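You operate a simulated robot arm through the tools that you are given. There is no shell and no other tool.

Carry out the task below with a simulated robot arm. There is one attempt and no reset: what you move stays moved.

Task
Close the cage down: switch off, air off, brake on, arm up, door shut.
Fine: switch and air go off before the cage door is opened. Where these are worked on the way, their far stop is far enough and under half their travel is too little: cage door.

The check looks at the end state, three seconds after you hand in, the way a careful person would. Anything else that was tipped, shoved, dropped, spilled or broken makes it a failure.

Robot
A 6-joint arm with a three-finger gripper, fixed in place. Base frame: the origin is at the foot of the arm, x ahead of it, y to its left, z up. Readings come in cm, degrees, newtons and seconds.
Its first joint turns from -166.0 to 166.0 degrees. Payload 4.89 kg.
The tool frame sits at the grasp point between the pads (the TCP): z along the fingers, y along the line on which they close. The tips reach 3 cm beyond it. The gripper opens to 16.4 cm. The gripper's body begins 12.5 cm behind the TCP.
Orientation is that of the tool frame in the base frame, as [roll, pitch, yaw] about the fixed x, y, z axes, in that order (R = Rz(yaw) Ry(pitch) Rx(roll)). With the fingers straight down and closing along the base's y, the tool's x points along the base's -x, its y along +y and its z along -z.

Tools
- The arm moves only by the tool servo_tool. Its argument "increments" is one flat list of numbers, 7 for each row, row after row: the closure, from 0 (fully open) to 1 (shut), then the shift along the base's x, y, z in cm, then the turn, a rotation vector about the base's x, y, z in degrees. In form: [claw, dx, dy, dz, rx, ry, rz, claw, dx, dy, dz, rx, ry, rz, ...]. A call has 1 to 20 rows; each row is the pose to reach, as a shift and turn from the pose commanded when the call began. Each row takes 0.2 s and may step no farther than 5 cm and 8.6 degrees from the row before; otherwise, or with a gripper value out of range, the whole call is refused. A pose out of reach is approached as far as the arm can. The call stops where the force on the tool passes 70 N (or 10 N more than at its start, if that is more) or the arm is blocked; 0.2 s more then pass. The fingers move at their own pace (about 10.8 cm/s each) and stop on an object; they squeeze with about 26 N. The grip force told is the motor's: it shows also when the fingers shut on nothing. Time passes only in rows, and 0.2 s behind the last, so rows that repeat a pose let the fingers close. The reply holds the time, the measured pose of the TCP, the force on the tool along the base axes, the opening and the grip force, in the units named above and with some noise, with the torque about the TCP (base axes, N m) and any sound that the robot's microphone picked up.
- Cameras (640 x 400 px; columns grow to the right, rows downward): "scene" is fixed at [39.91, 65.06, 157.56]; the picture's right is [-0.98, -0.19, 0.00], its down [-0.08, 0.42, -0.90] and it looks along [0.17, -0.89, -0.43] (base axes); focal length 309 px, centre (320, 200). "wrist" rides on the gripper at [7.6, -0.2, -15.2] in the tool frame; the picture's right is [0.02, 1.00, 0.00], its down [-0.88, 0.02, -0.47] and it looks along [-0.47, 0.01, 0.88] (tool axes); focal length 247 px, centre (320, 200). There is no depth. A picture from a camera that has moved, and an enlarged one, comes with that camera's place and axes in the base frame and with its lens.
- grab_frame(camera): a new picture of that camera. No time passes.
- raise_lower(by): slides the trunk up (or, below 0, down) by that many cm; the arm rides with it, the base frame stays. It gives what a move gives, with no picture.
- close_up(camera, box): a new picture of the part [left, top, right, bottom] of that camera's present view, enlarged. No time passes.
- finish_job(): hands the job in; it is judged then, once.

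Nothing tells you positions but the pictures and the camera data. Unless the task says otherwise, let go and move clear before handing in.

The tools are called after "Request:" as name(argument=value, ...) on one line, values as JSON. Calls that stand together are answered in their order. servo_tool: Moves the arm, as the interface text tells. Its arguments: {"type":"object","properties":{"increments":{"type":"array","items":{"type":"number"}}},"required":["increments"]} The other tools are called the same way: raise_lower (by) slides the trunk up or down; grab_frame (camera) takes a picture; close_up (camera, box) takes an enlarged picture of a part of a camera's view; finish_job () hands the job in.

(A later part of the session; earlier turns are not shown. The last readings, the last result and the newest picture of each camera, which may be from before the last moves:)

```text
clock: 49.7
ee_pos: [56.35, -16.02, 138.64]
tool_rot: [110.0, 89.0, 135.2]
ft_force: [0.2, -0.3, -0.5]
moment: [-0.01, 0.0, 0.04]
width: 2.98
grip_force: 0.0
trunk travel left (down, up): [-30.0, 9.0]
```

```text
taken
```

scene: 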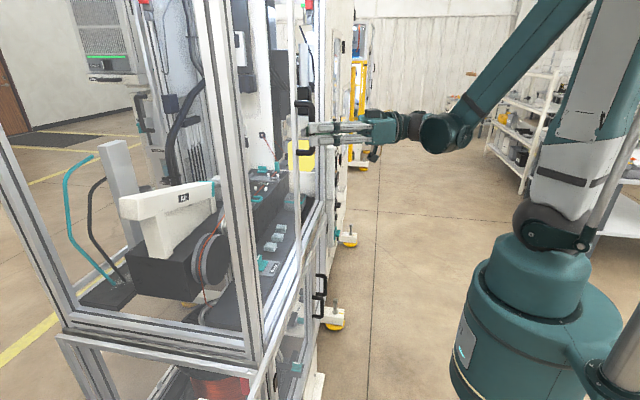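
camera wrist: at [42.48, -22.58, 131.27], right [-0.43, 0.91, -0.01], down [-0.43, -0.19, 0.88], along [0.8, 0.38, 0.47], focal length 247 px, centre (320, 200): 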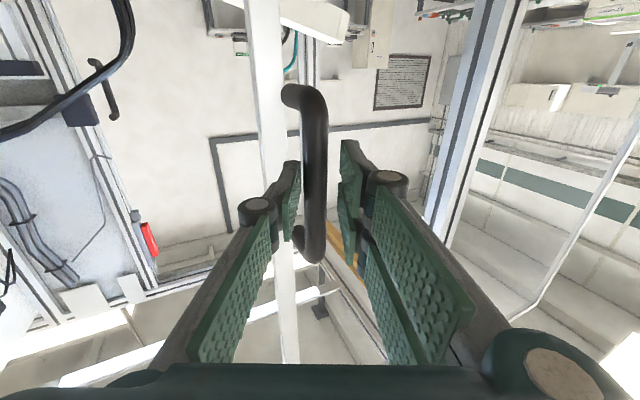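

The push works, with the handle now near y≈−16. I'll continue toward the stop.

Request:
servo_tool(increments=[0.82, 0, 1, 0, 0, 0, 3, 0.82, 0, 3, 0, 0, 0, 6, 0.82, 0, 5, 0, 0, 0, 9, 0.82, 0, 7, 0, 0, 0, 12, 0.82, 0, 9, 0, 0, 0, 15, 0.82, 0, 11, 0, 0, 0, 15, 0.82, 0, 12, 0, 0, 0, 15, 0.82, 0, 12, 0, 0, 0, 15])

Request:
grab_frame(camera="wrist")

Request:
grab_frame(camera="scene")

```text
clock: 51.5
ee_pos: [56.4, -3.91, 138.67]
tool_rot: [109.4, 89.1, 149.3]
ft_force: [4.8, -5.6, 1.0]
moment: [-0.08, -0.04, -0.08]
width: 3.26
grip_force: 3.8
trunk travel left (down, up): [-30.0, 9.0]
```

```text
taken
camera wrist: at [44.84, -13.88, 131.2], right [-0.64, 0.77, -0.01], down [-0.36, -0.3, 0.88], along [0.67, 0.57, 0.47], focal length 247 px, centre (320, 200)
```

wrist: 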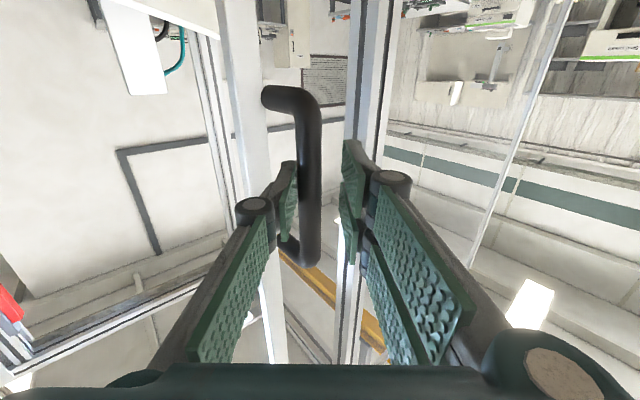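

```text
taken
```

scene: 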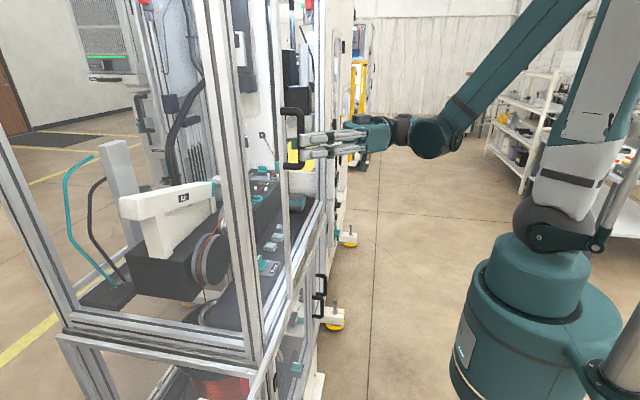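

The handle is near y≈−5 and the opening is nearly clear. I'll push a few more centimetres to find the stop.

Request:
servo_tool(increments=[0.82, 0, 1, 0, 0, 0, 3, 0.82, 0, 2, 0, 0, 0, 6, 0.82, 0, 3, 0, 0, 0, 8, 0.82, 0, 4, 0, 0, 0, 8, 0.82, 0, 5, 0, 0, 0, 8, 0.82, 0, 5, 0, 0, 0, 8])

Request:
grab_frame(camera="wrist")

Request:
close_up(camera="scene", box=[230, 60, 430, 180])

```text
clock: 52.9
ee_pos: [56.5, 0.85, 138.52]
tool_rot: [106.0, 89.0, 154.1]
ft_force: [31.4, -40.0, -0.1]
moment: [-0.45, -0.4, 0.84]
width: 9.68
grip_force: 26.1
trunk travel left (down, up): [-30.0, 9.0]
```

```text
taken
camera wrist: at [46.47, -10.61, 131.14], right [-0.74, 0.67, 0.0], down [-0.32, -0.35, 0.88], along [0.59, 0.66, 0.47], focal length 247 px, centre (320, 200)
```

wrist: 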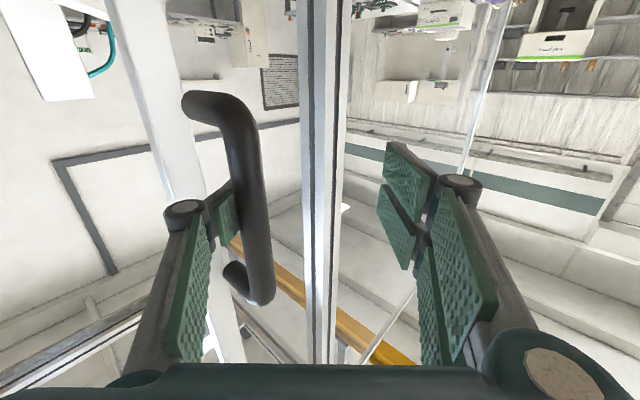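

```text
3.20 times, centred on (330, 120) of scene
camera zoom: at [39.91, 65.06, 157.56], right [-0.98, -0.19, 0.0], down [-0.08, 0.42, -0.9], along [0.17, -0.89, -0.43], focal length 989 px, centre (288, 456)
```

zoom: 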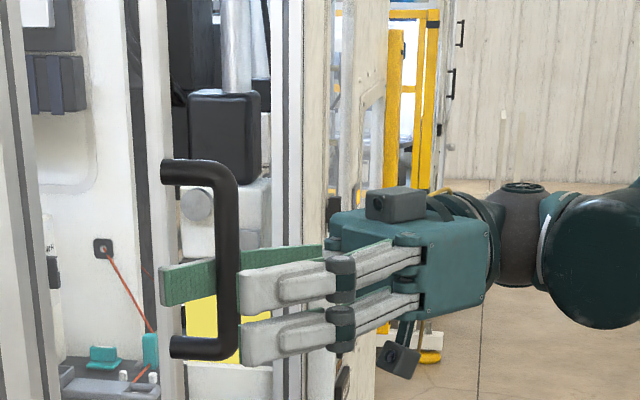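

The door is at its far stop (the fingers were forced apart). I'll ease off and withdraw the fingers straight back along the tool axis.

Request:
servo_tool(increments=[0.5, 0.3, -1.5, 0, 0, 0, 0, 0.5, 0, -2, 0, 0, 0, 0, 0.5, -3, -5, 0, 0, 0, 0, 0.5, -6, -8.5, 0, 0, 0, 0, 0.5, -9, -12, 0, 0, 0, 0, 0.5, -12, -15, 0, 0, 0, -6, 0.5, -15, -18, 0, 0, 0, -12, 0.5, -18, -21, 0, 0, 0, -20, 0.5, -20, -24, 0, 0, 0, -28, 0.5, -20, -27, 0, 0, 0, -36, 0.5, -20, -30, 0, 0, 0, -44, 0.5, -20, -33, 0, 0, 0, -48, 0.5, -20, -33, 0, 0, 0, -48])

Request:
grab_frame(camera="wrist")

Request:
grab_frame(camera="scene")

```text
clock: 55.7
ee_pos: [36.76, -34.24, 138.98]
tool_rot: [109.9, 89.1, 110.0]
ft_force: [0.0, 0.1, -0.6]
moment: [0.0, 0.01, -0.03]
width: 8.2
grip_force: 0.1
trunk travel left (down, up): [-30.0, 9.0]
```

```text
taken
camera wrist: at [21.49, -34.45, 131.61], right [0.0, 1.0, -0.01], down [-0.47, 0.01, 0.88], along [0.88, 0.0, 0.47], focal length 247 px, centre (320, 200)
```

wrist: 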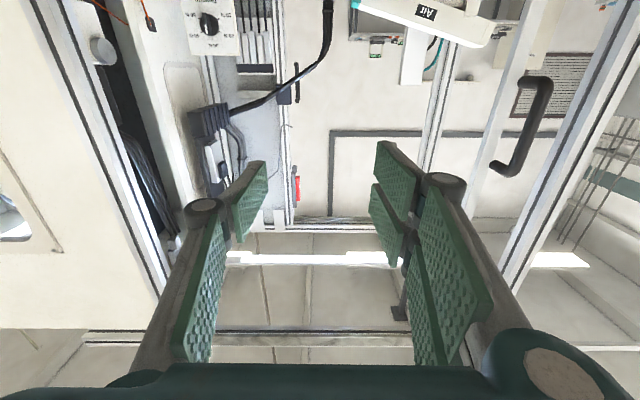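

```text
taken
```

scene: 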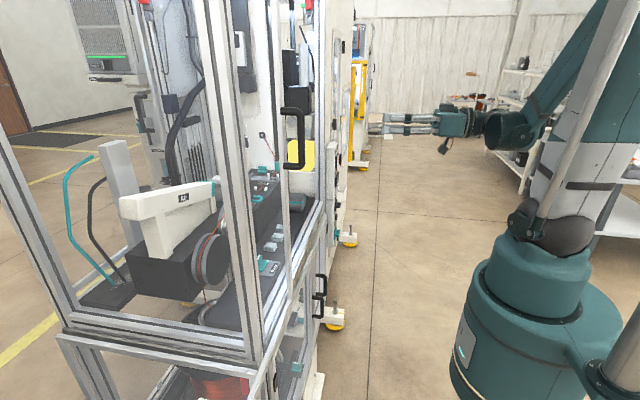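

The opening is clear. I'll tilt the tool down to look at the brake and the levers inside.

Request:
servo_tool(increments=[0.5, 0.5, 0.5, -1, 0, 8, 0, 0.5, 1, 1, -2, 0, 16, 0, 0.5, 2, 2, -3, 0, 24, 0, 0.5, 3, 3, -4, 0, 32, 0, 0.5, 4, 4, -5, 0, 40, 0, 0.5, 5, 5, -5, 0, 48, 0, 0.5, 5, 6, -5, 0, 55, 0, 0.5, 5, 6, -5, 0, 55, 0])

Request:
grab_frame(camera="wrist")

Request:
close_up(camera="wrist", box=[320, 20, 480, 120])

Request:
close_up(camera="wrist", box=[160, 60, 400, 210])

Request:
close_up(camera="scene", box=[220, 150, 340, 225])

Request:
close_up(camera="scene", box=[220, 215, 340, 290])

```text
clock: 56.3
ee_pos: [39.12, -42.18, 139.34]
tool_rot: [176.2, 77.1, 176.2]
ft_force: [-0.5, 1.6, 0.9]
moment: [0.0, 0.05, -0.11]
width: 8.2
grip_force: 0.0
trunk travel left (down, up): [-30.0, 9.0]
stopped in row 2: the arm was blocked; the commanded pose is now the measured one
```

```text
taken
camera wrist: at [22.53, -42.39, 135.47], right [0.0, 1.0, -0.01], down [-0.27, 0.01, 0.96], along [0.96, 0.0, 0.27], focal length 247 px, centre (320, 200)
```

wrist: 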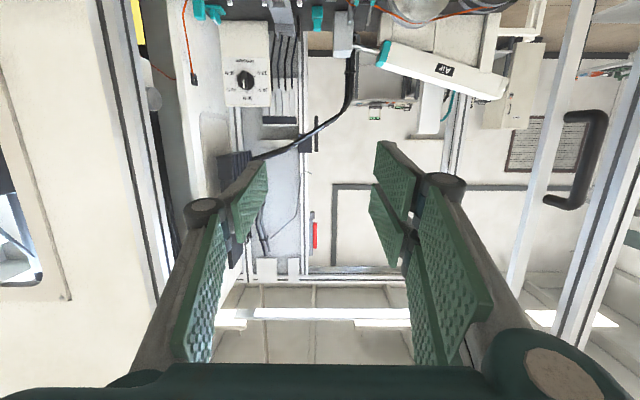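

```text
4.00 times, centred on (400, 70) of wrist
camera zoom: at [22.53, -42.39, 135.47], right [0.0, 1.0, -0.01], down [-0.27, 0.01, 0.96], along [0.96, 0.0, 0.27], focal length 988 px, centre (0, 720)
```

zoom: 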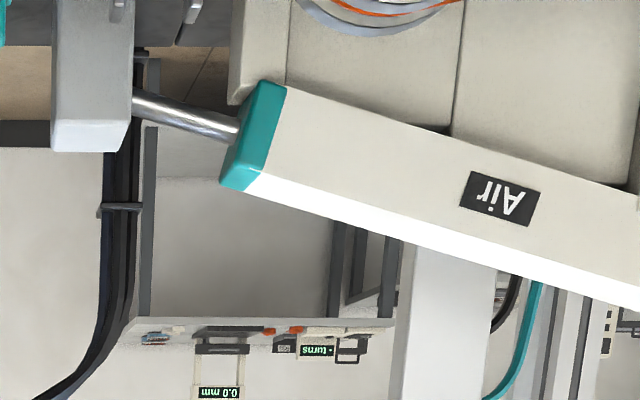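

```text
2.67 times, centred on (280, 135) of wrist
camera zoom: at [22.53, -42.39, 135.47], right [0.0, 1.0, -0.01], down [-0.27, 0.01, 0.96], along [0.96, 0.0, 0.27], focal length 659 px, centre (427, 373)
```

zoom: 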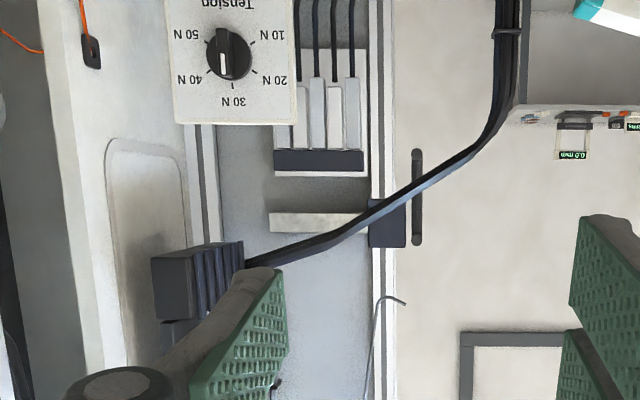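

```text
5.33 times, centred on (280, 188) of scene
camera zoom: at [39.91, 65.06, 157.56], right [-0.98, -0.19, 0.0], down [-0.08, 0.42, -0.9], along [0.17, -0.89, -0.43], focal length 1649 px, centre (533, 267)
```

zoom: 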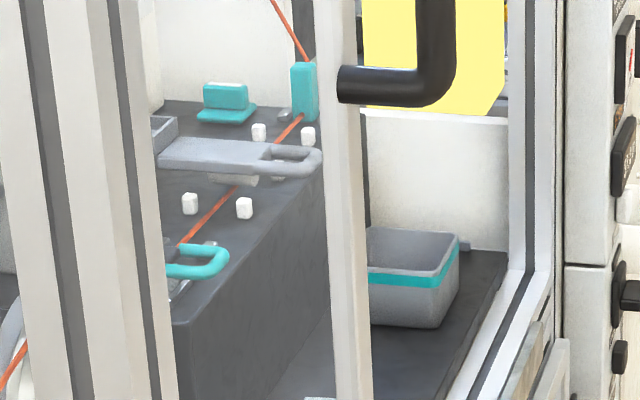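

```text
5.33 times, centred on (280, 252) of scene
camera zoom: at [39.91, 65.06, 157.56], right [-0.98, -0.19, 0.0], down [-0.08, 0.42, -0.9], along [0.17, -0.89, -0.43], focal length 1649 px, centre (533, -80)
```

zoom: 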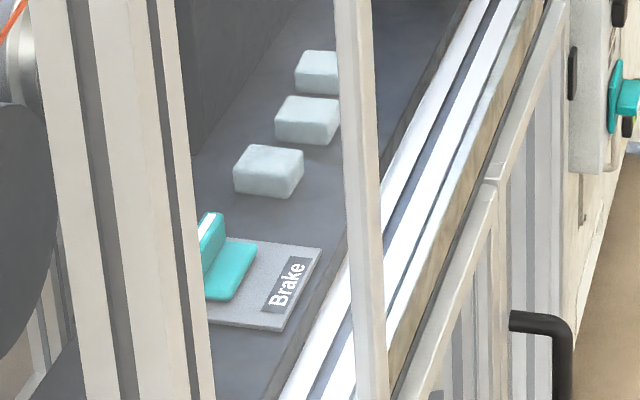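

The brake is a teal blade on a plate, like the panel knobs, with its blade lying along y. Two ring-handled levers sit on the block behind it, one grey and one teal. The arm was blocked in this folded pose, so I'll shift out a little and then tilt down.

Request:
servo_tool(increments=[0.5, 1, -4, 0, 0, 0, 0, 0.5, 3, -8, 0, 0, 8, 0, 0.5, 5, -11, 0, 0, 16, 0, 0.5, 6, -13, 0, 0, 24, 0, 0.5, 7, -13, 0, 0, 32, 0, 0.5, 8, -13, 0, 0, 40, 0])

Request:
servo_tool(increments=[0.5, 3, 0, 0, 0, 7, 0, 0.5, 6, 0, 0, 0, 14, 0, 0.5, 9, 2, -2, 0, 22, 0, 0.5, 12, 4, -4, 0, 26, 0, 0.5, 14, 6, -6, 0, 26, 0, 0.5, 14, 6, -6, 0, 26, 0])

Request:
grab_frame(camera="wrist")

Request:
grab_frame(camera="scene")

```text
clock: 57.7
ee_pos: [47.0, -55.24, 139.39]
tool_rot: [179.3, 37.2, 178.9]
ft_force: [-0.8, -0.6, 0.1]
moment: [0.04, -0.06, 0.02]
width: 8.2
grip_force: 0.2
trunk travel left (down, up): [-30.0, 9.0]
```

```text
clock: 59.1
ee_pos: [61.03, -49.01, 133.46]
tool_rot: [179.7, 11.2, 179.0]
ft_force: [0.2, 0.3, 0.6]
moment: [-0.05, 0.09, 0.03]
width: 8.21
grip_force: 0.1
trunk travel left (down, up): [-30.0, 9.0]
```

```text
taken
camera wrist: at [50.64, -49.13, 147.01], right [-0.01, 1.0, 0.0], down [0.77, 0.0, 0.64], along [0.64, 0.0, -0.77], focal length 247 px, centre (320, 200)
```

wrist: 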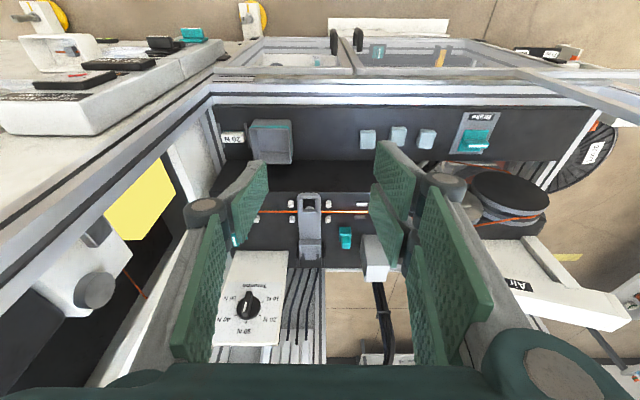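

```text
taken
```

scene: 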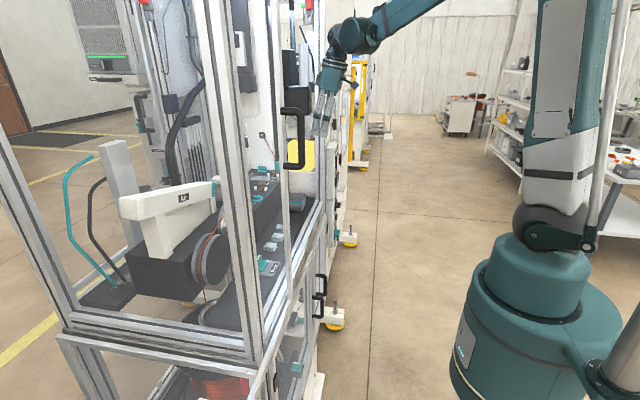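

Request:
close_up(camera="wrist", box=[270, 180, 430, 280])

Request:
close_up(camera="wrist", box=[440, 100, 540, 162])

Request:
close_up(camera="wrist", box=[270, 180, 350, 270])

Request:
close_up(camera="scene", box=[240, 160, 300, 200])

Request:
close_up(camera="scene", box=[230, 180, 330, 240])

```text
4.00 times, centred on (350, 230) of wrist
camera zoom: at [50.64, -49.13, 147.01], right [-0.01, 1.0, 0.0], down [0.77, 0.0, 0.64], along [0.64, 0.0, -0.77], focal length 988 px, centre (200, 80)
```

zoom: 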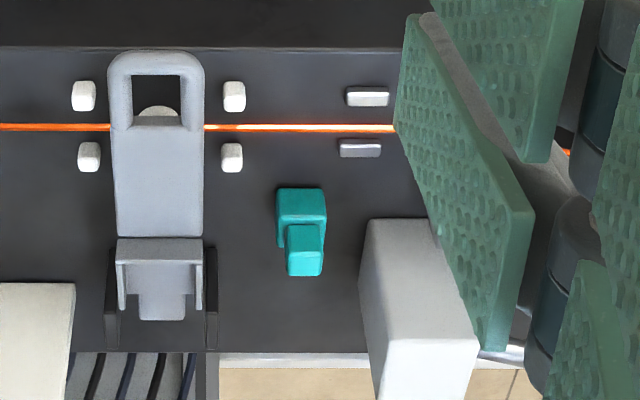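

```text
6.40 times, centred on (490, 131) of wrist
camera zoom: at [50.64, -49.13, 147.01], right [-0.01, 1.0, 0.0], down [0.77, 0.0, 0.64], along [0.64, 0.0, -0.77], focal length 1581 px, centre (-768, 642)
```

zoom: 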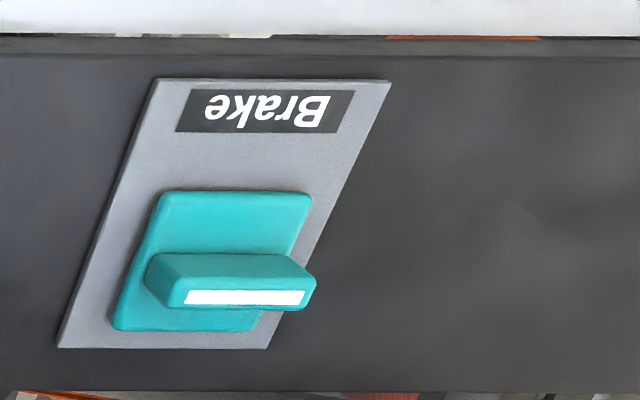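

```text
4.44 times, centred on (310, 225) of wrist
camera zoom: at [50.64, -49.13, 147.01], right [-0.01, 1.0, 0.0], down [0.77, 0.0, 0.64], along [0.64, 0.0, -0.77], focal length 1098 px, centre (364, 89)
```

zoom: 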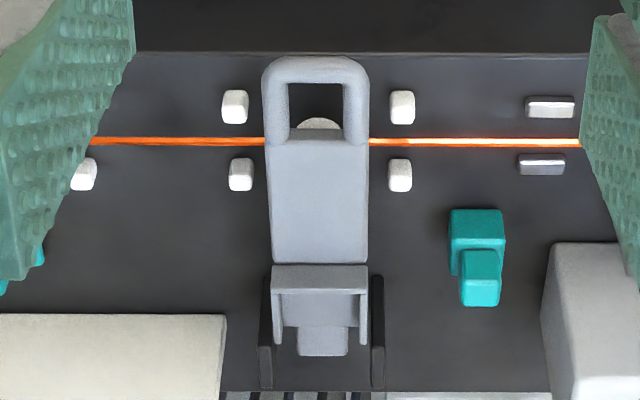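

```text
10.00 times, centred on (270, 180) of scene
camera zoom: at [39.91, 65.06, 157.56], right [-0.98, -0.19, 0.0], down [-0.08, 0.42, -0.9], along [0.17, -0.89, -0.43], focal length 3092 px, centre (820, 400)
```

zoom: 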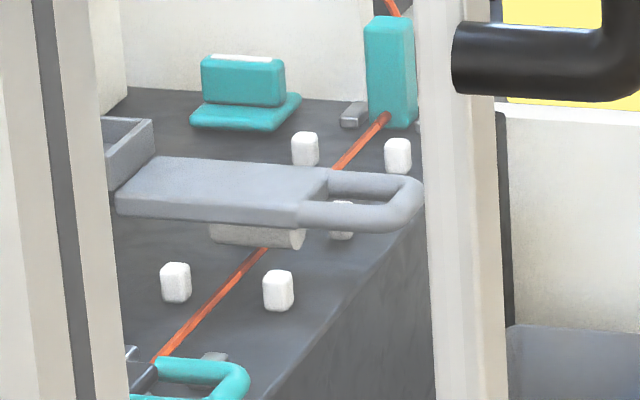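

```text
6.40 times, centred on (280, 210) of scene
camera zoom: at [39.91, 65.06, 157.56], right [-0.98, -0.19, 0.0], down [-0.08, 0.42, -0.9], along [0.17, -0.89, -0.43], focal length 1979 px, centre (576, 136)
```

zoom: 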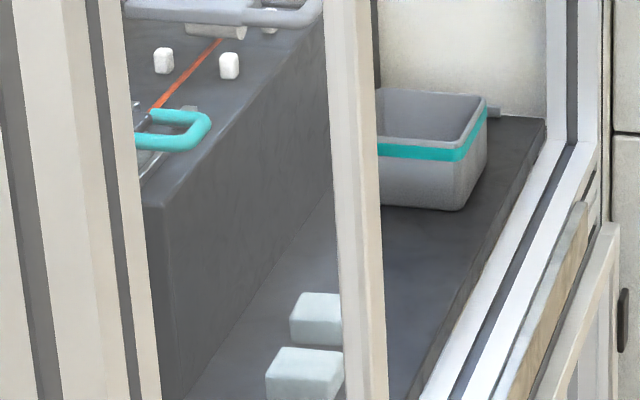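

The grey flat lever with a ring end carries a press roller sitting on the wire, so that is the arm to raise. Its ring is near (80.6, −51, 110) and its hinge is behind at x≈97. The brake blade top is near (76.5, −13, 96). I'll move over toward the brake for a closer look.

Request:
servo_tool(increments=[0.6, 0.5, 4, 0, 0, 0, 0, 0.6, 1, 8, 0, 0, 0, 0, 0.6, 1.5, 12, 0, 0, 0, 0, 0.6, 2, 16, 0, 0, 0, 0, 0.6, 2.5, 20, 0, 0, 0, 0, 0.6, 3, 24, 0, 0, 0, 0, 0.6, 3, 24, 0, 0, 0, 0])

Request:
grab_frame(camera="wrist")

Request:
grab_frame(camera="scene")

```text
clock: 60.7
ee_pos: [63.95, -24.69, 133.44]
tool_rot: [179.7, 11.3, 179.1]
ft_force: [0.0, 1.6, 0.2]
moment: [-0.15, 0.03, -0.05]
width: 6.56
grip_force: 0.0
trunk travel left (down, up): [-30.0, 9.0]
```

```text
taken
camera wrist: at [53.47, -24.9, 147.0], right [-0.01, 1.0, 0.0], down [0.77, 0.0, 0.64], along [0.64, 0.0, -0.77], focal length 247 px, centre (320, 200)
```

wrist: 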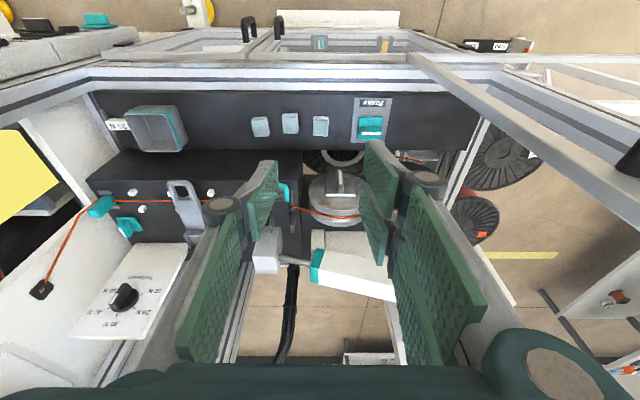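

```text
taken
```

scene: 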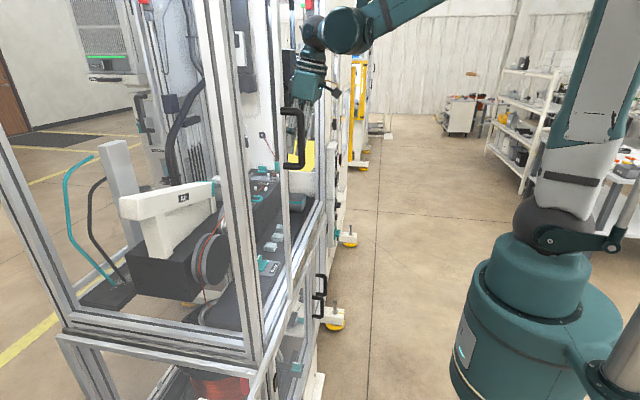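

I can see the brake clearly, with a reel drum just behind it. I'll straighten the tool vertical, then yaw it 90° so the fingers close along x, and move over the brake while staying high.

Request:
servo_tool(increments=[0.7, 1, 0, 0, 0, 6, 0, 0.7, 2, 0, 0, 0.3, 11.3, 0.5, 0.7, 2, 0, 0, 0.3, 11.3, 0.5])

Request:
servo_tool(increments=[0.7, 0.5, 0, 0, 0, 0, 8, 0.7, 1, 0, 0, 0, 0, 16, 0.7, 1.5, 0, 0, 0, 0, 24, 0.7, 2, 0, 0, 0, 0, 32, 0.7, 2.5, 0, 0, 0, 0, 40, 0.7, 3, 0.5, 0, 0, 0, 48, 0.7, 3.5, 1, -1, 0, 0, 56, 0.7, 4, 1.5, -2, 0, 0, 64, 0.7, 4.5, 2, -3, 0, 0, 72, 0.7, 5, 2.5, -4, 0, 0, 80, 0.7, 5.5, 3, -5, 0, 0, 88, 0.7, 5.5, 3.5, -6, 0, 0, 90, 0.7, 5.5, 3.5, -6, 0, 0, 90])

Request:
grab_frame(camera="wrist")

Request:
grab_frame(camera="scene")

```text
clock: 61.5
ee_pos: [66.18, -24.98, 133.38]
tool_rot: [179.4, -0.1, 179.5]
ft_force: [2.1, -1.0, -0.8]
moment: [0.03, 0.3, -0.01]
width: 4.91
grip_force: 0.1
trunk travel left (down, up): [-30.0, 9.0]
```

```text
clock: 64.3
ee_pos: [71.63, -21.5, 127.28]
tool_rot: [179.4, -0.1, -90.3]
ft_force: [-0.2, 0.0, 0.6]
moment: [-0.02, 0.05, -0.02]
width: 4.93
grip_force: 0.1
trunk travel left (down, up): [-30.0, 9.0]
```

```text
taken
camera wrist: at [71.82, -29.24, 142.72], right [-1.0, -0.02, 0.01], down [-0.01, 0.88, 0.47], along [-0.01, 0.47, -0.88], focal length 247 px, centre (320, 200)
```

wrist: 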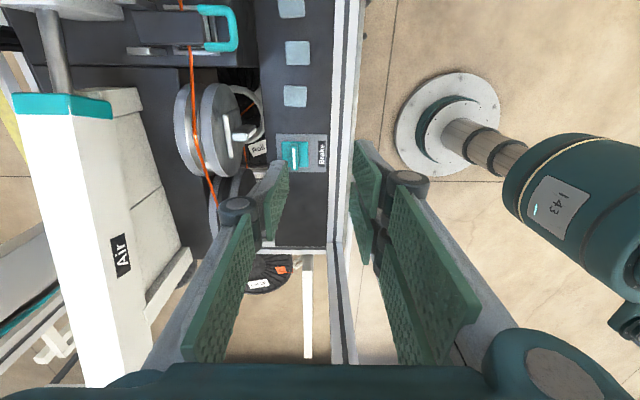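

```text
taken
```

scene: 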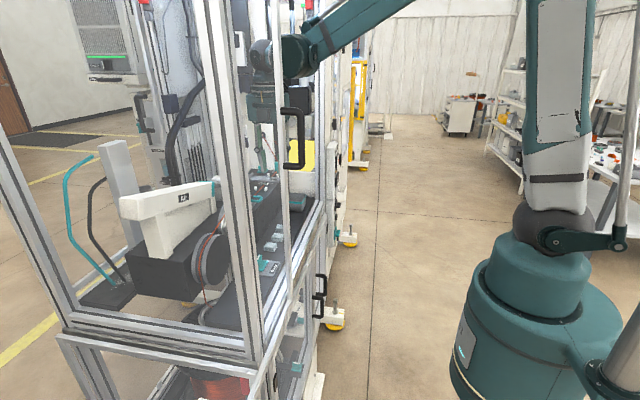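

Request:
close_up(camera="scene", box=[220, 0, 380, 100])

Request:
close_up(camera="scene", box=[220, 90, 380, 190])

Request:
close_up(camera="wrist", box=[160, 0, 360, 125])

Request:
close_up(camera="wrist", box=[160, 90, 360, 215])

```text
4.00 times, centred on (300, 50) of scene
camera zoom: at [39.91, 65.06, 157.56], right [-0.98, -0.19, 0.0], down [-0.08, 0.42, -0.9], along [0.17, -0.89, -0.43], focal length 1237 px, centre (400, 800)
```

zoom: 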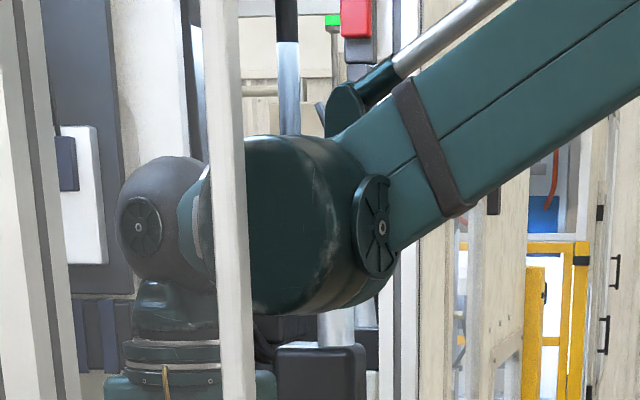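

```text
4.00 times, centred on (300, 140) of scene
camera zoom: at [39.91, 65.06, 157.56], right [-0.98, -0.19, 0.0], down [-0.08, 0.42, -0.9], along [0.17, -0.89, -0.43], focal length 1237 px, centre (400, 440)
```

zoom: 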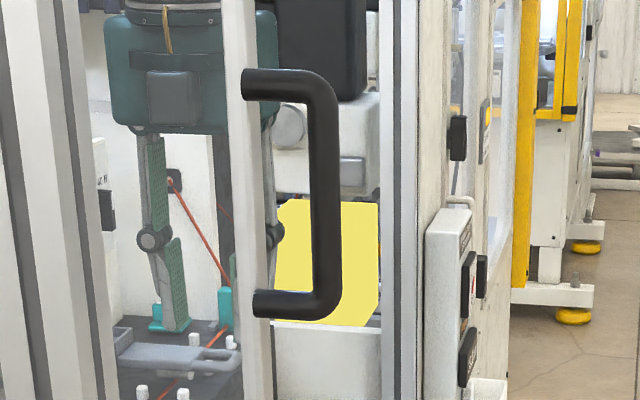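

```text
3.20 times, centred on (260, 62) of wrist
camera zoom: at [71.82, -29.24, 142.72], right [-1.0, -0.02, 0.01], down [-0.01, 0.88, 0.47], along [-0.01, 0.47, -0.88], focal length 790 px, centre (512, 640)
```

zoom: 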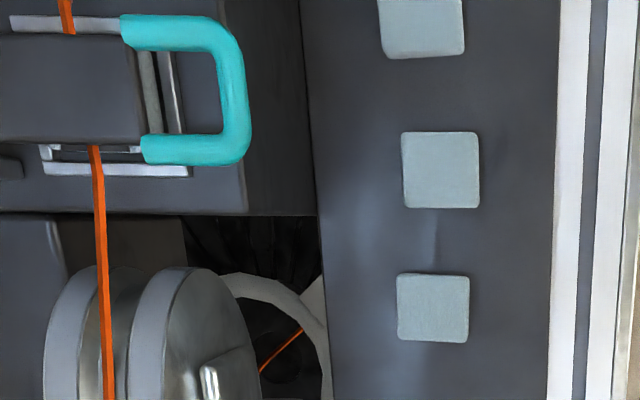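

```text
3.20 times, centred on (260, 152) of wrist
camera zoom: at [71.82, -29.24, 142.72], right [-1.0, -0.02, 0.01], down [-0.01, 0.88, 0.47], along [-0.01, 0.47, -0.88], focal length 790 px, centre (512, 352)
```

zoom: 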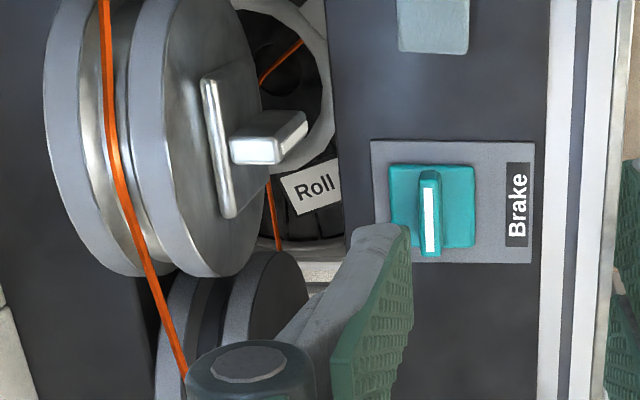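

The forearm would come close to the door stile if I went straight over the brake. Instead I'll close the fingers, tilt the tool so the wrist stays toward −y, and nudge the brake blade's near end with the fingertip. First I'll tilt and move closer.

Request:
servo_tool(increments=[1, 0.3, -0.5, -2, 7, 0, 0, 1, 0.6, -0.5, -5, 14, 0, 0, 1, 1.2, 0, -8, 20, 0, 0, 1, 1.5, 1, -11, 20, 0, 0, 1, 1.5, 1, -14, 20, 0, 0, 1, 1.5, 1, -14, 20, 0, 0])

Request:
grab_frame(camera="wrist")

Request:
close_up(camera="scene", box=[220, 0, 380, 100])

Request:
close_up(camera="scene", box=[220, 180, 380, 280])

```text
clock: 65.7
ee_pos: [72.98, -20.46, 113.32]
tool_rot: [179.3, 20.0, -90.5]
ft_force: [0.8, 1.3, -0.2]
moment: [0.0, 0.08, 0.06]
width: 0.0
grip_force: 25.8
trunk travel left (down, up): [-30.0, 9.0]
```

```text
taken
camera wrist: at [73.3, -32.89, 125.11], right [-1.0, -0.02, 0.0], down [-0.01, 0.67, 0.75], along [-0.01, 0.75, -0.67], focal length 247 px, centre (320, 200)
```

wrist: 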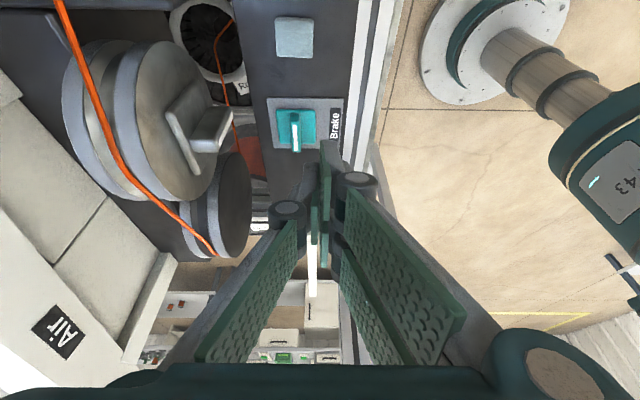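

```text
4.00 times, centred on (300, 50) of scene
camera zoom: at [39.91, 65.06, 157.56], right [-0.98, -0.19, 0.0], down [-0.08, 0.42, -0.9], along [0.17, -0.89, -0.43], focal length 1237 px, centre (400, 800)
```

zoom: 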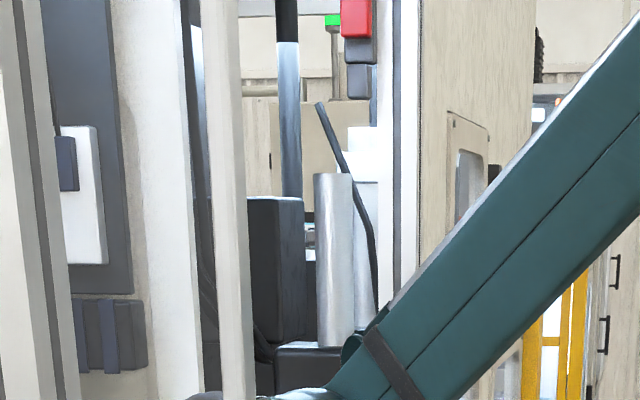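

```text
4.00 times, centred on (300, 230) of scene
camera zoom: at [39.91, 65.06, 157.56], right [-0.98, -0.19, 0.0], down [-0.08, 0.42, -0.9], along [0.17, -0.89, -0.43], focal length 1237 px, centre (400, 80)
```

zoom: 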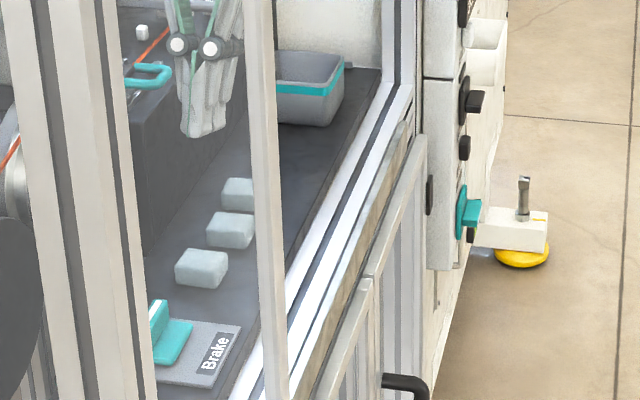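

Request:
close_up(camera="wrist", box=[240, 80, 360, 155])

```text
5.33 times, centred on (300, 118) of wrist
camera zoom: at [73.3, -32.89, 125.11], right [-1.0, -0.02, 0.0], down [-0.01, 0.67, 0.75], along [-0.01, 0.75, -0.67], focal length 1317 px, centre (427, 640)
```

zoom: 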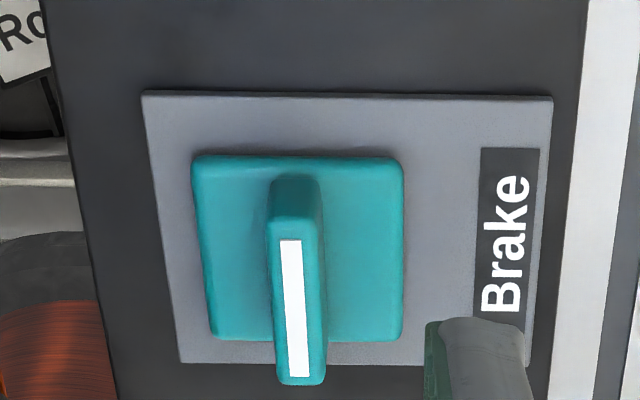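

The brake's centre is at about (76.35, −13.4), with plate top z≈94 and blade top z≈96.2. I'll lower the closed fingertips beside the blade on its −x side.

Request:
servo_tool(increments=[1, 0.5, 0, -4, 0, 0, 0, 1, 1, 1, -8, 0, 0, 0, 1, 1, 2.5, -11, 0, 0, 0, 1, 1, 4.1, -13, 0, 0, 0, 1, 1, 4.1, -15, 0, 0, 0, 1, 1, 4.1, -15, 0, 0, 0])

Request:
close_up(camera="wrist", box=[200, 60, 440, 210])

Request:
close_up(camera="scene", box=[220, 200, 340, 280])

Request:
grab_frame(camera="scene")

```text
clock: 67.1
ee_pos: [74.05, -16.47, 98.34]
tool_rot: [179.4, 19.9, -90.5]
ft_force: [0.9, 1.1, 0.2]
moment: [0.0, 0.05, 0.01]
width: 0.0
grip_force: 26.1
trunk travel left (down, up): [-30.0, 9.0]
```

```text
2.67 times, centred on (320, 135) of wrist
camera zoom: at [74.27, -28.91, 110.18], right [-1.0, -0.02, 0.0], down [-0.01, 0.67, 0.75], along [-0.01, 0.75, -0.67], focal length 659 px, centre (320, 373)
```

zoom: 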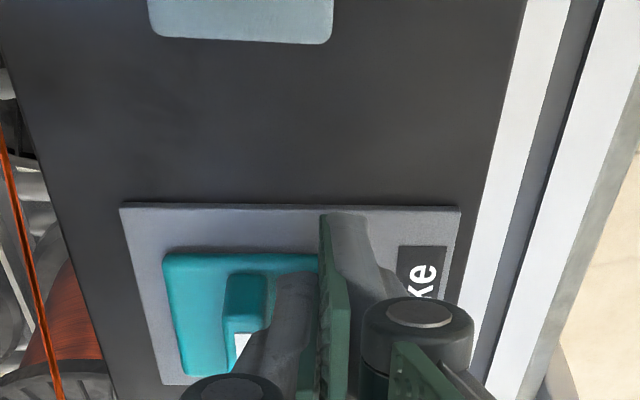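

```text
5.00 times, centred on (280, 240) of scene
camera zoom: at [39.91, 65.06, 157.56], right [-0.98, -0.19, 0.0], down [-0.08, 0.42, -0.9], along [0.17, -0.89, -0.43], focal length 1546 px, centre (520, 0)
```

zoom: 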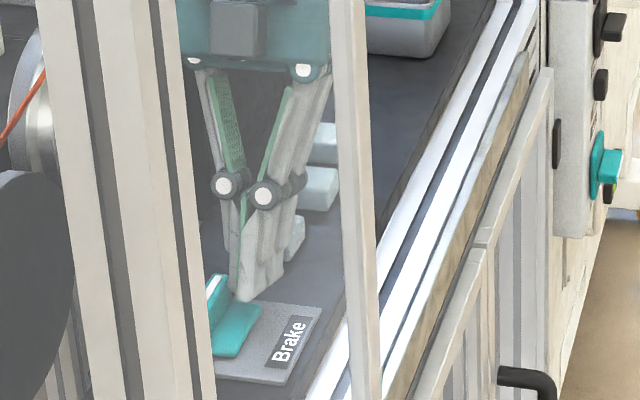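

```text
taken
```

scene: 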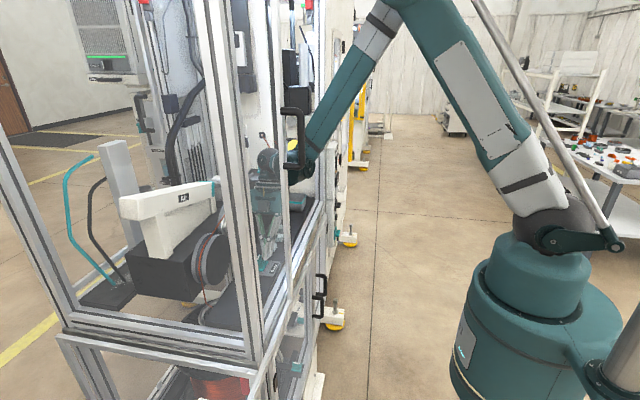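

The fingertips are beside the blade just above the plate. I'll push gently toward +x and watch the force.

Request:
servo_tool(increments=[1, 0.5, 0, 0, 0, 0, 0, 1, 1, 0, 0, 0, 0, 0, 1, 1.4, 0, 0, 0, 0, 0, 1, 1.4, 0, 0, 0, 0, 0])

Request:
close_up(camera="wrist", box=[200, 60, 440, 210])

Request:
close_up(camera="scene", box=[220, 220, 300, 270])

```text
clock: 68.1
ee_pos: [75.45, -16.62, 98.48]
tool_rot: [179.4, 20.1, -90.4]
ft_force: [-0.4, -0.2, -0.1]
moment: [0.01, 0.01, 0.02]
width: 0.0
grip_force: 45.0
trunk travel left (down, up): [-30.0, 9.0]
```

```text
2.67 times, centred on (320, 135) of wrist
camera zoom: at [75.76, -28.97, 110.26], right [-1.0, -0.02, 0.0], down [-0.01, 0.67, 0.75], along [-0.01, 0.75, -0.67], focal length 659 px, centre (320, 373)
```

zoom: 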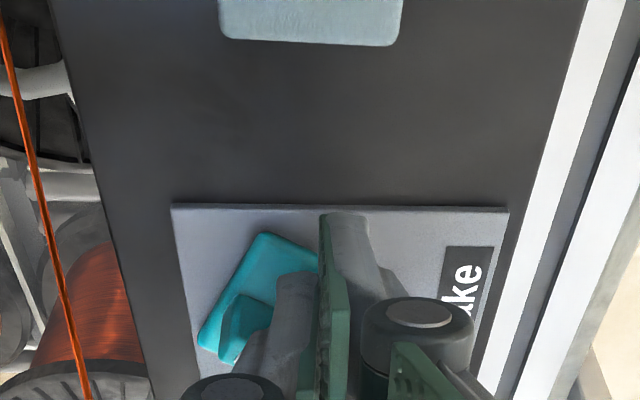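

```text
8.00 times, centred on (260, 245) of scene
camera zoom: at [39.91, 65.06, 157.56], right [-0.98, -0.19, 0.0], down [-0.08, 0.42, -0.9], along [0.17, -0.89, -0.43], focal length 2474 px, centre (800, -160)
```

zoom: 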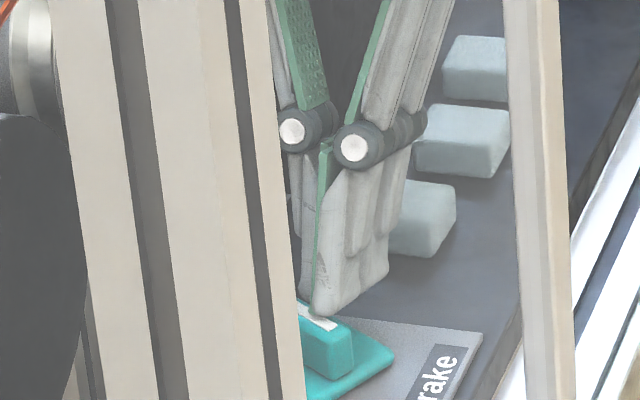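

The brake turns this way with hardly any force. I'll keep sweeping +x to bring it round to 90°.

Request:
servo_tool(increments=[1, 0.6, 0, 0, 0, 0, 0, 1, 1.2, 0, 0, 0, 0, 0, 1, 1.8, 0, 0, 0, 0, 0, 1, 2.4, 0.1, 0, 0, 0, 0, 1, 2.4, 0.1, 0, 0, 0, 0])

Request:
close_up(camera="wrist", box=[200, 60, 440, 210])

Request:
close_up(camera="scene", box=[220, 220, 300, 270])

```text
clock: 69.1
ee_pos: [77.18, -16.64, 98.58]
tool_rot: [179.2, 19.9, -90.6]
ft_force: [-34.7, -4.6, 26.6]
moment: [-0.45, -4.54, -1.5]
width: 0.01
grip_force: 44.6
trunk travel left (down, up): [-30.0, 9.0]
stopped in row 5: the force on the tool passed its limit at 76 N (the readings are from after the stop); the commanded pose is now the measured one
```

```text
2.67 times, centred on (320, 135) of wrist
camera zoom: at [77.44, -28.97, 110.41], right [-1.0, -0.01, 0.01], down [-0.01, 0.67, 0.75], along [-0.01, 0.75, -0.67], focal length 659 px, centre (320, 373)
```

zoom: 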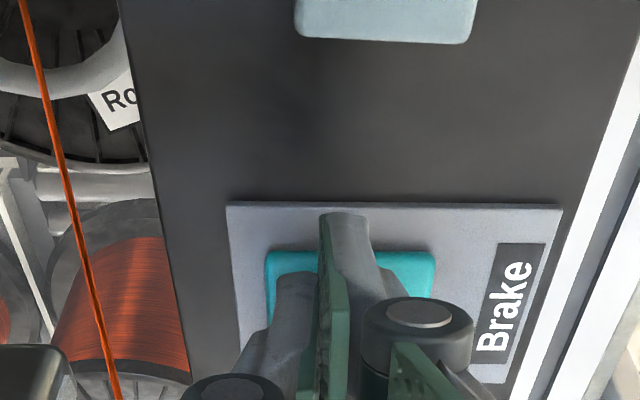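

```text
8.00 times, centred on (260, 245) of scene
camera zoom: at [39.91, 65.06, 157.56], right [-0.98, -0.19, 0.0], down [-0.08, 0.42, -0.9], along [0.17, -0.89, -0.43], focal length 2474 px, centre (800, -160)
```

zoom: 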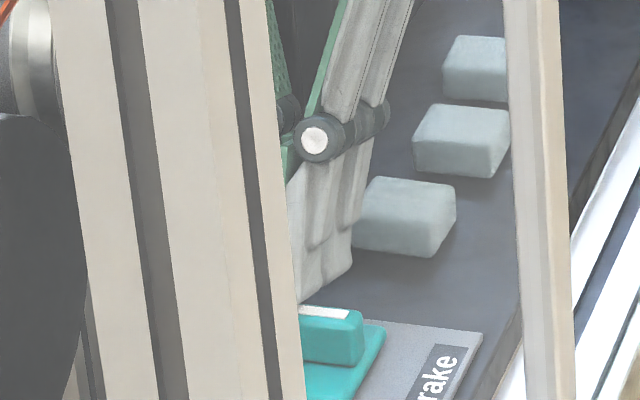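

The knob plate looks square again, so it appears to be at its stop. I'll back off, lift and check.

Request:
servo_tool(increments=[1, -0.6, -0.3, 0.3, 0, 0, 0, 1, -1, -1, 2, 0, 0, 0, 1, -1.5, -2.5, 5, 0, 0, 0, 1, -2, -3, 9, 0, 0, 0, 1, -2.5, -3.5, 13, 0, 0, 0, 1, -2.5, -3.5, 13, 0, 0, 0])

Request:
close_up(camera="wrist", box=[200, 60, 440, 210])

Request:
close_up(camera="scene", box=[220, 220, 300, 270])

```text
clock: 70.5
ee_pos: [75.06, -20.02, 111.36]
tool_rot: [179.2, 20.0, -90.6]
ft_force: [-1.5, -0.1, 1.7]
moment: [-0.01, -0.11, -0.03]
width: 0.0
grip_force: 44.6
trunk travel left (down, up): [-30.0, 9.0]
```

```text
2.67 times, centred on (320, 135) of wrist
camera zoom: at [75.27, -32.41, 123.2], right [-1.0, -0.01, 0.01], down [-0.01, 0.67, 0.74], along [-0.02, 0.74, -0.67], focal length 659 px, centre (320, 373)
```

zoom: 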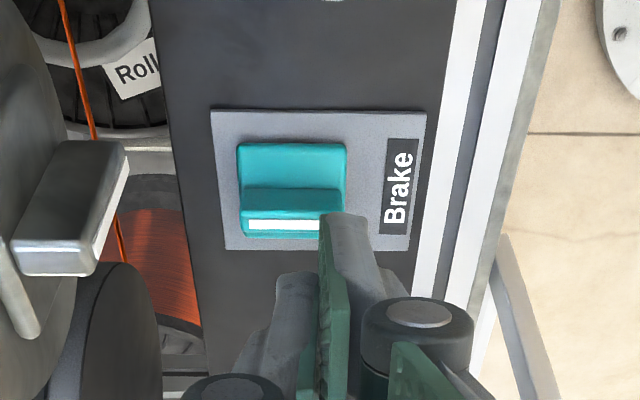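

```text
8.00 times, centred on (260, 245) of scene
camera zoom: at [39.91, 65.06, 157.56], right [-0.98, -0.19, 0.0], down [-0.08, 0.42, -0.9], along [0.17, -0.89, -0.43], focal length 2474 px, centre (800, -160)
```

zoom: 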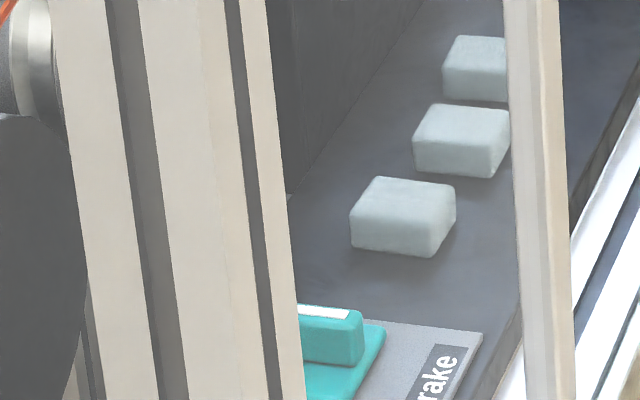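

The brake is turned a full 90° and sits square. Next is the arm, so I'll rise, straighten the tool, and back out to view the grey lever from the front and underneath.

Request:
servo_tool(increments=[1, 0, -1, 4, -7, 0, 0, 1, -1, -3, 8, -14, 0, 0, 1, -2, -5, 12, -20, 0, 0, 1, -3, -8, 15, -20, 0, 0, 1, -3, -8, 15, -20, 0, 0])

Request:
servo_tool(increments=[1, -1, -2, 0, 0, 0, -8, 1, -2, -4, 0, 0, 0, -16, 1, -3, -6, 0, 0, 0, -24, 1, -4, -8, 0, 0, 0, -32, 1, -5, -10, 0, 0, 0, -40, 1, -6, -12, 0, 0, 0, -48, 1, -7, -14, 0, 0, 0, -56, 1, -8, -16, 0, 0, 0, -64, 1, -9, -18, 0, 0, 0, -72, 1, -10, -20, 0, 0, 0, -80, 1, -12, -22, 0, 0, 0, -88, 1, -14, -24, 0, 0, 0, -90])

Request:
servo_tool(increments=[1, -2, 0, 0, 0, -8, 0, 1, -4, 0, 0, 0, -16, 0, 1, -6, 0, -1, 0, -24, 0, 1, -8, 0, -3, 0, -32, 0, 1, -10, 0, -5, 0, -40, 0, 1, -11, 0, -7, 0, -48, 0, 1, -12, 0, -9, 0, -56, 0, 1, -12, 0, -11, 0, -64, 0, 1, -12, 0, -13, 0, -72, 0, 1, -12, 0, -15, 0, -80, 0, 1, -12, 0, -15, 0, -85, 0, 1, -12, 0, -15, 0, -85, 0])

Request:
grab_frame(camera="wrist")

Request:
grab_frame(camera="scene")

```text
clock: 71.7
ee_pos: [72.11, -28.15, 126.52]
tool_rot: [179.4, -0.1, -90.6]
ft_force: [-0.7, -0.5, 0.1]
moment: [0.09, -0.07, -0.03]
width: 0.01
grip_force: 44.9
trunk travel left (down, up): [-30.0, 9.0]
```

```text
clock: 74.3
ee_pos: [58.19, -52.11, 126.51]
tool_rot: [179.4, -0.1, 179.3]
ft_force: [0.3, 0.2, -0.1]
moment: [-0.06, 0.09, -0.01]
width: 0.01
grip_force: 45.1
trunk travel left (down, up): [-30.0, 9.0]
```

```text
clock: 76.9
ee_pos: [46.9, -55.8, 116.97]
tool_rot: [173.3, 84.8, 173.9]
ft_force: [-0.6, -0.6, 0.3]
moment: [0.02, -0.03, 0.07]
width: 0.01
grip_force: 44.5
out of reach, approached as far as the arm can: row 10, 11, 12
trunk travel left (down, up): [-30.0, 9.0]
```

```text
taken
camera wrist: at [31.0, -56.18, 110.76], right [-0.01, 1.0, -0.01], down [-0.39, 0.0, 0.92], along [0.92, 0.02, 0.39], focal length 247 px, centre (320, 200)
```

wrist: 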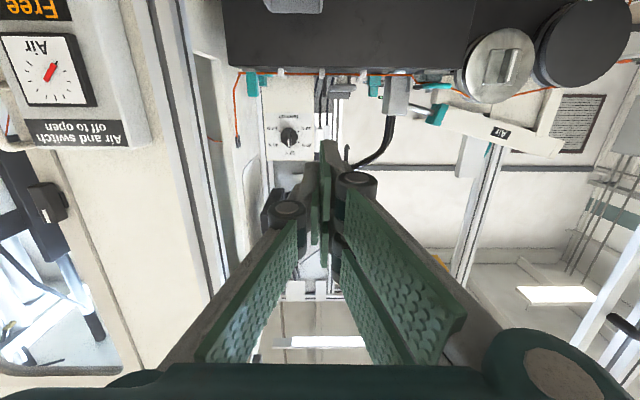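

```text
taken
```

scene: 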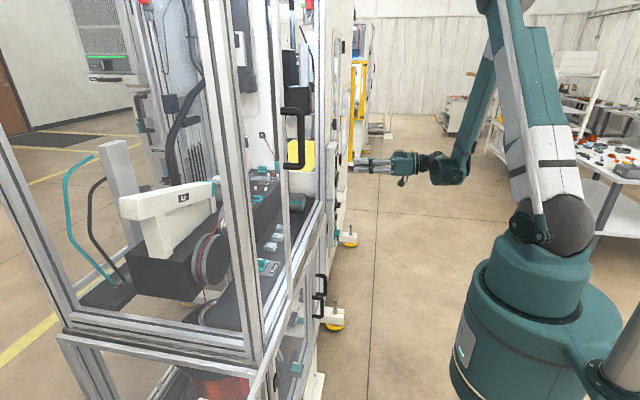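

Request:
close_up(camera="wrist", box=[220, 40, 380, 140])

Request:
close_up(camera="wrist", box=[300, 60, 380, 110])

Request:
close_up(camera="wrist", box=[370, 50, 470, 112])

```text
4.00 times, centred on (300, 90) of wrist
camera zoom: at [31.0, -56.18, 110.76], right [-0.01, 1.0, -0.01], down [-0.39, 0.0, 0.92], along [0.92, 0.02, 0.39], focal length 988 px, centre (400, 640)
```

zoom: 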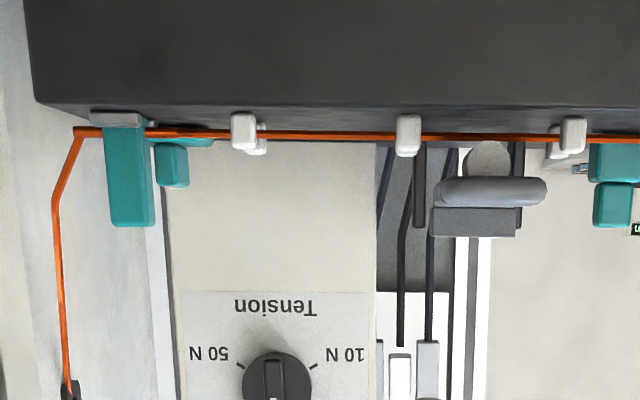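

```text
8.00 times, centred on (340, 85) of wrist
camera zoom: at [31.0, -56.18, 110.76], right [-0.01, 1.0, -0.01], down [-0.39, 0.0, 0.92], along [0.92, 0.02, 0.39], focal length 1976 px, centre (160, 1120)
```

zoom: 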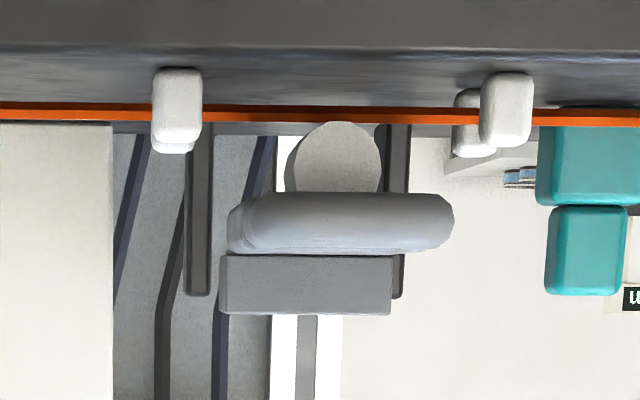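

```text
6.40 times, centred on (420, 81) of wrist
camera zoom: at [31.0, -56.18, 110.76], right [-0.01, 1.0, -0.01], down [-0.39, 0.0, 0.92], along [0.92, 0.02, 0.39], focal length 1581 px, centre (-320, 962)
```

zoom: 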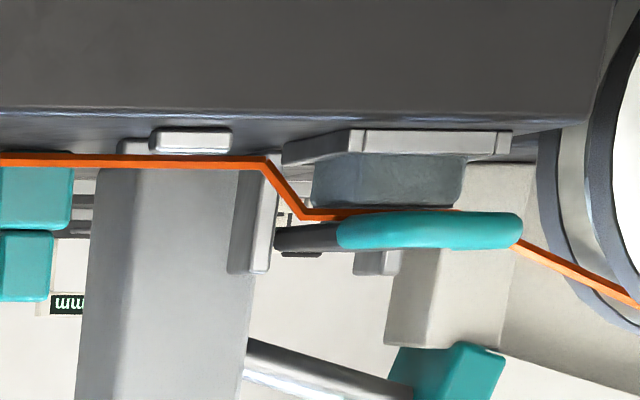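

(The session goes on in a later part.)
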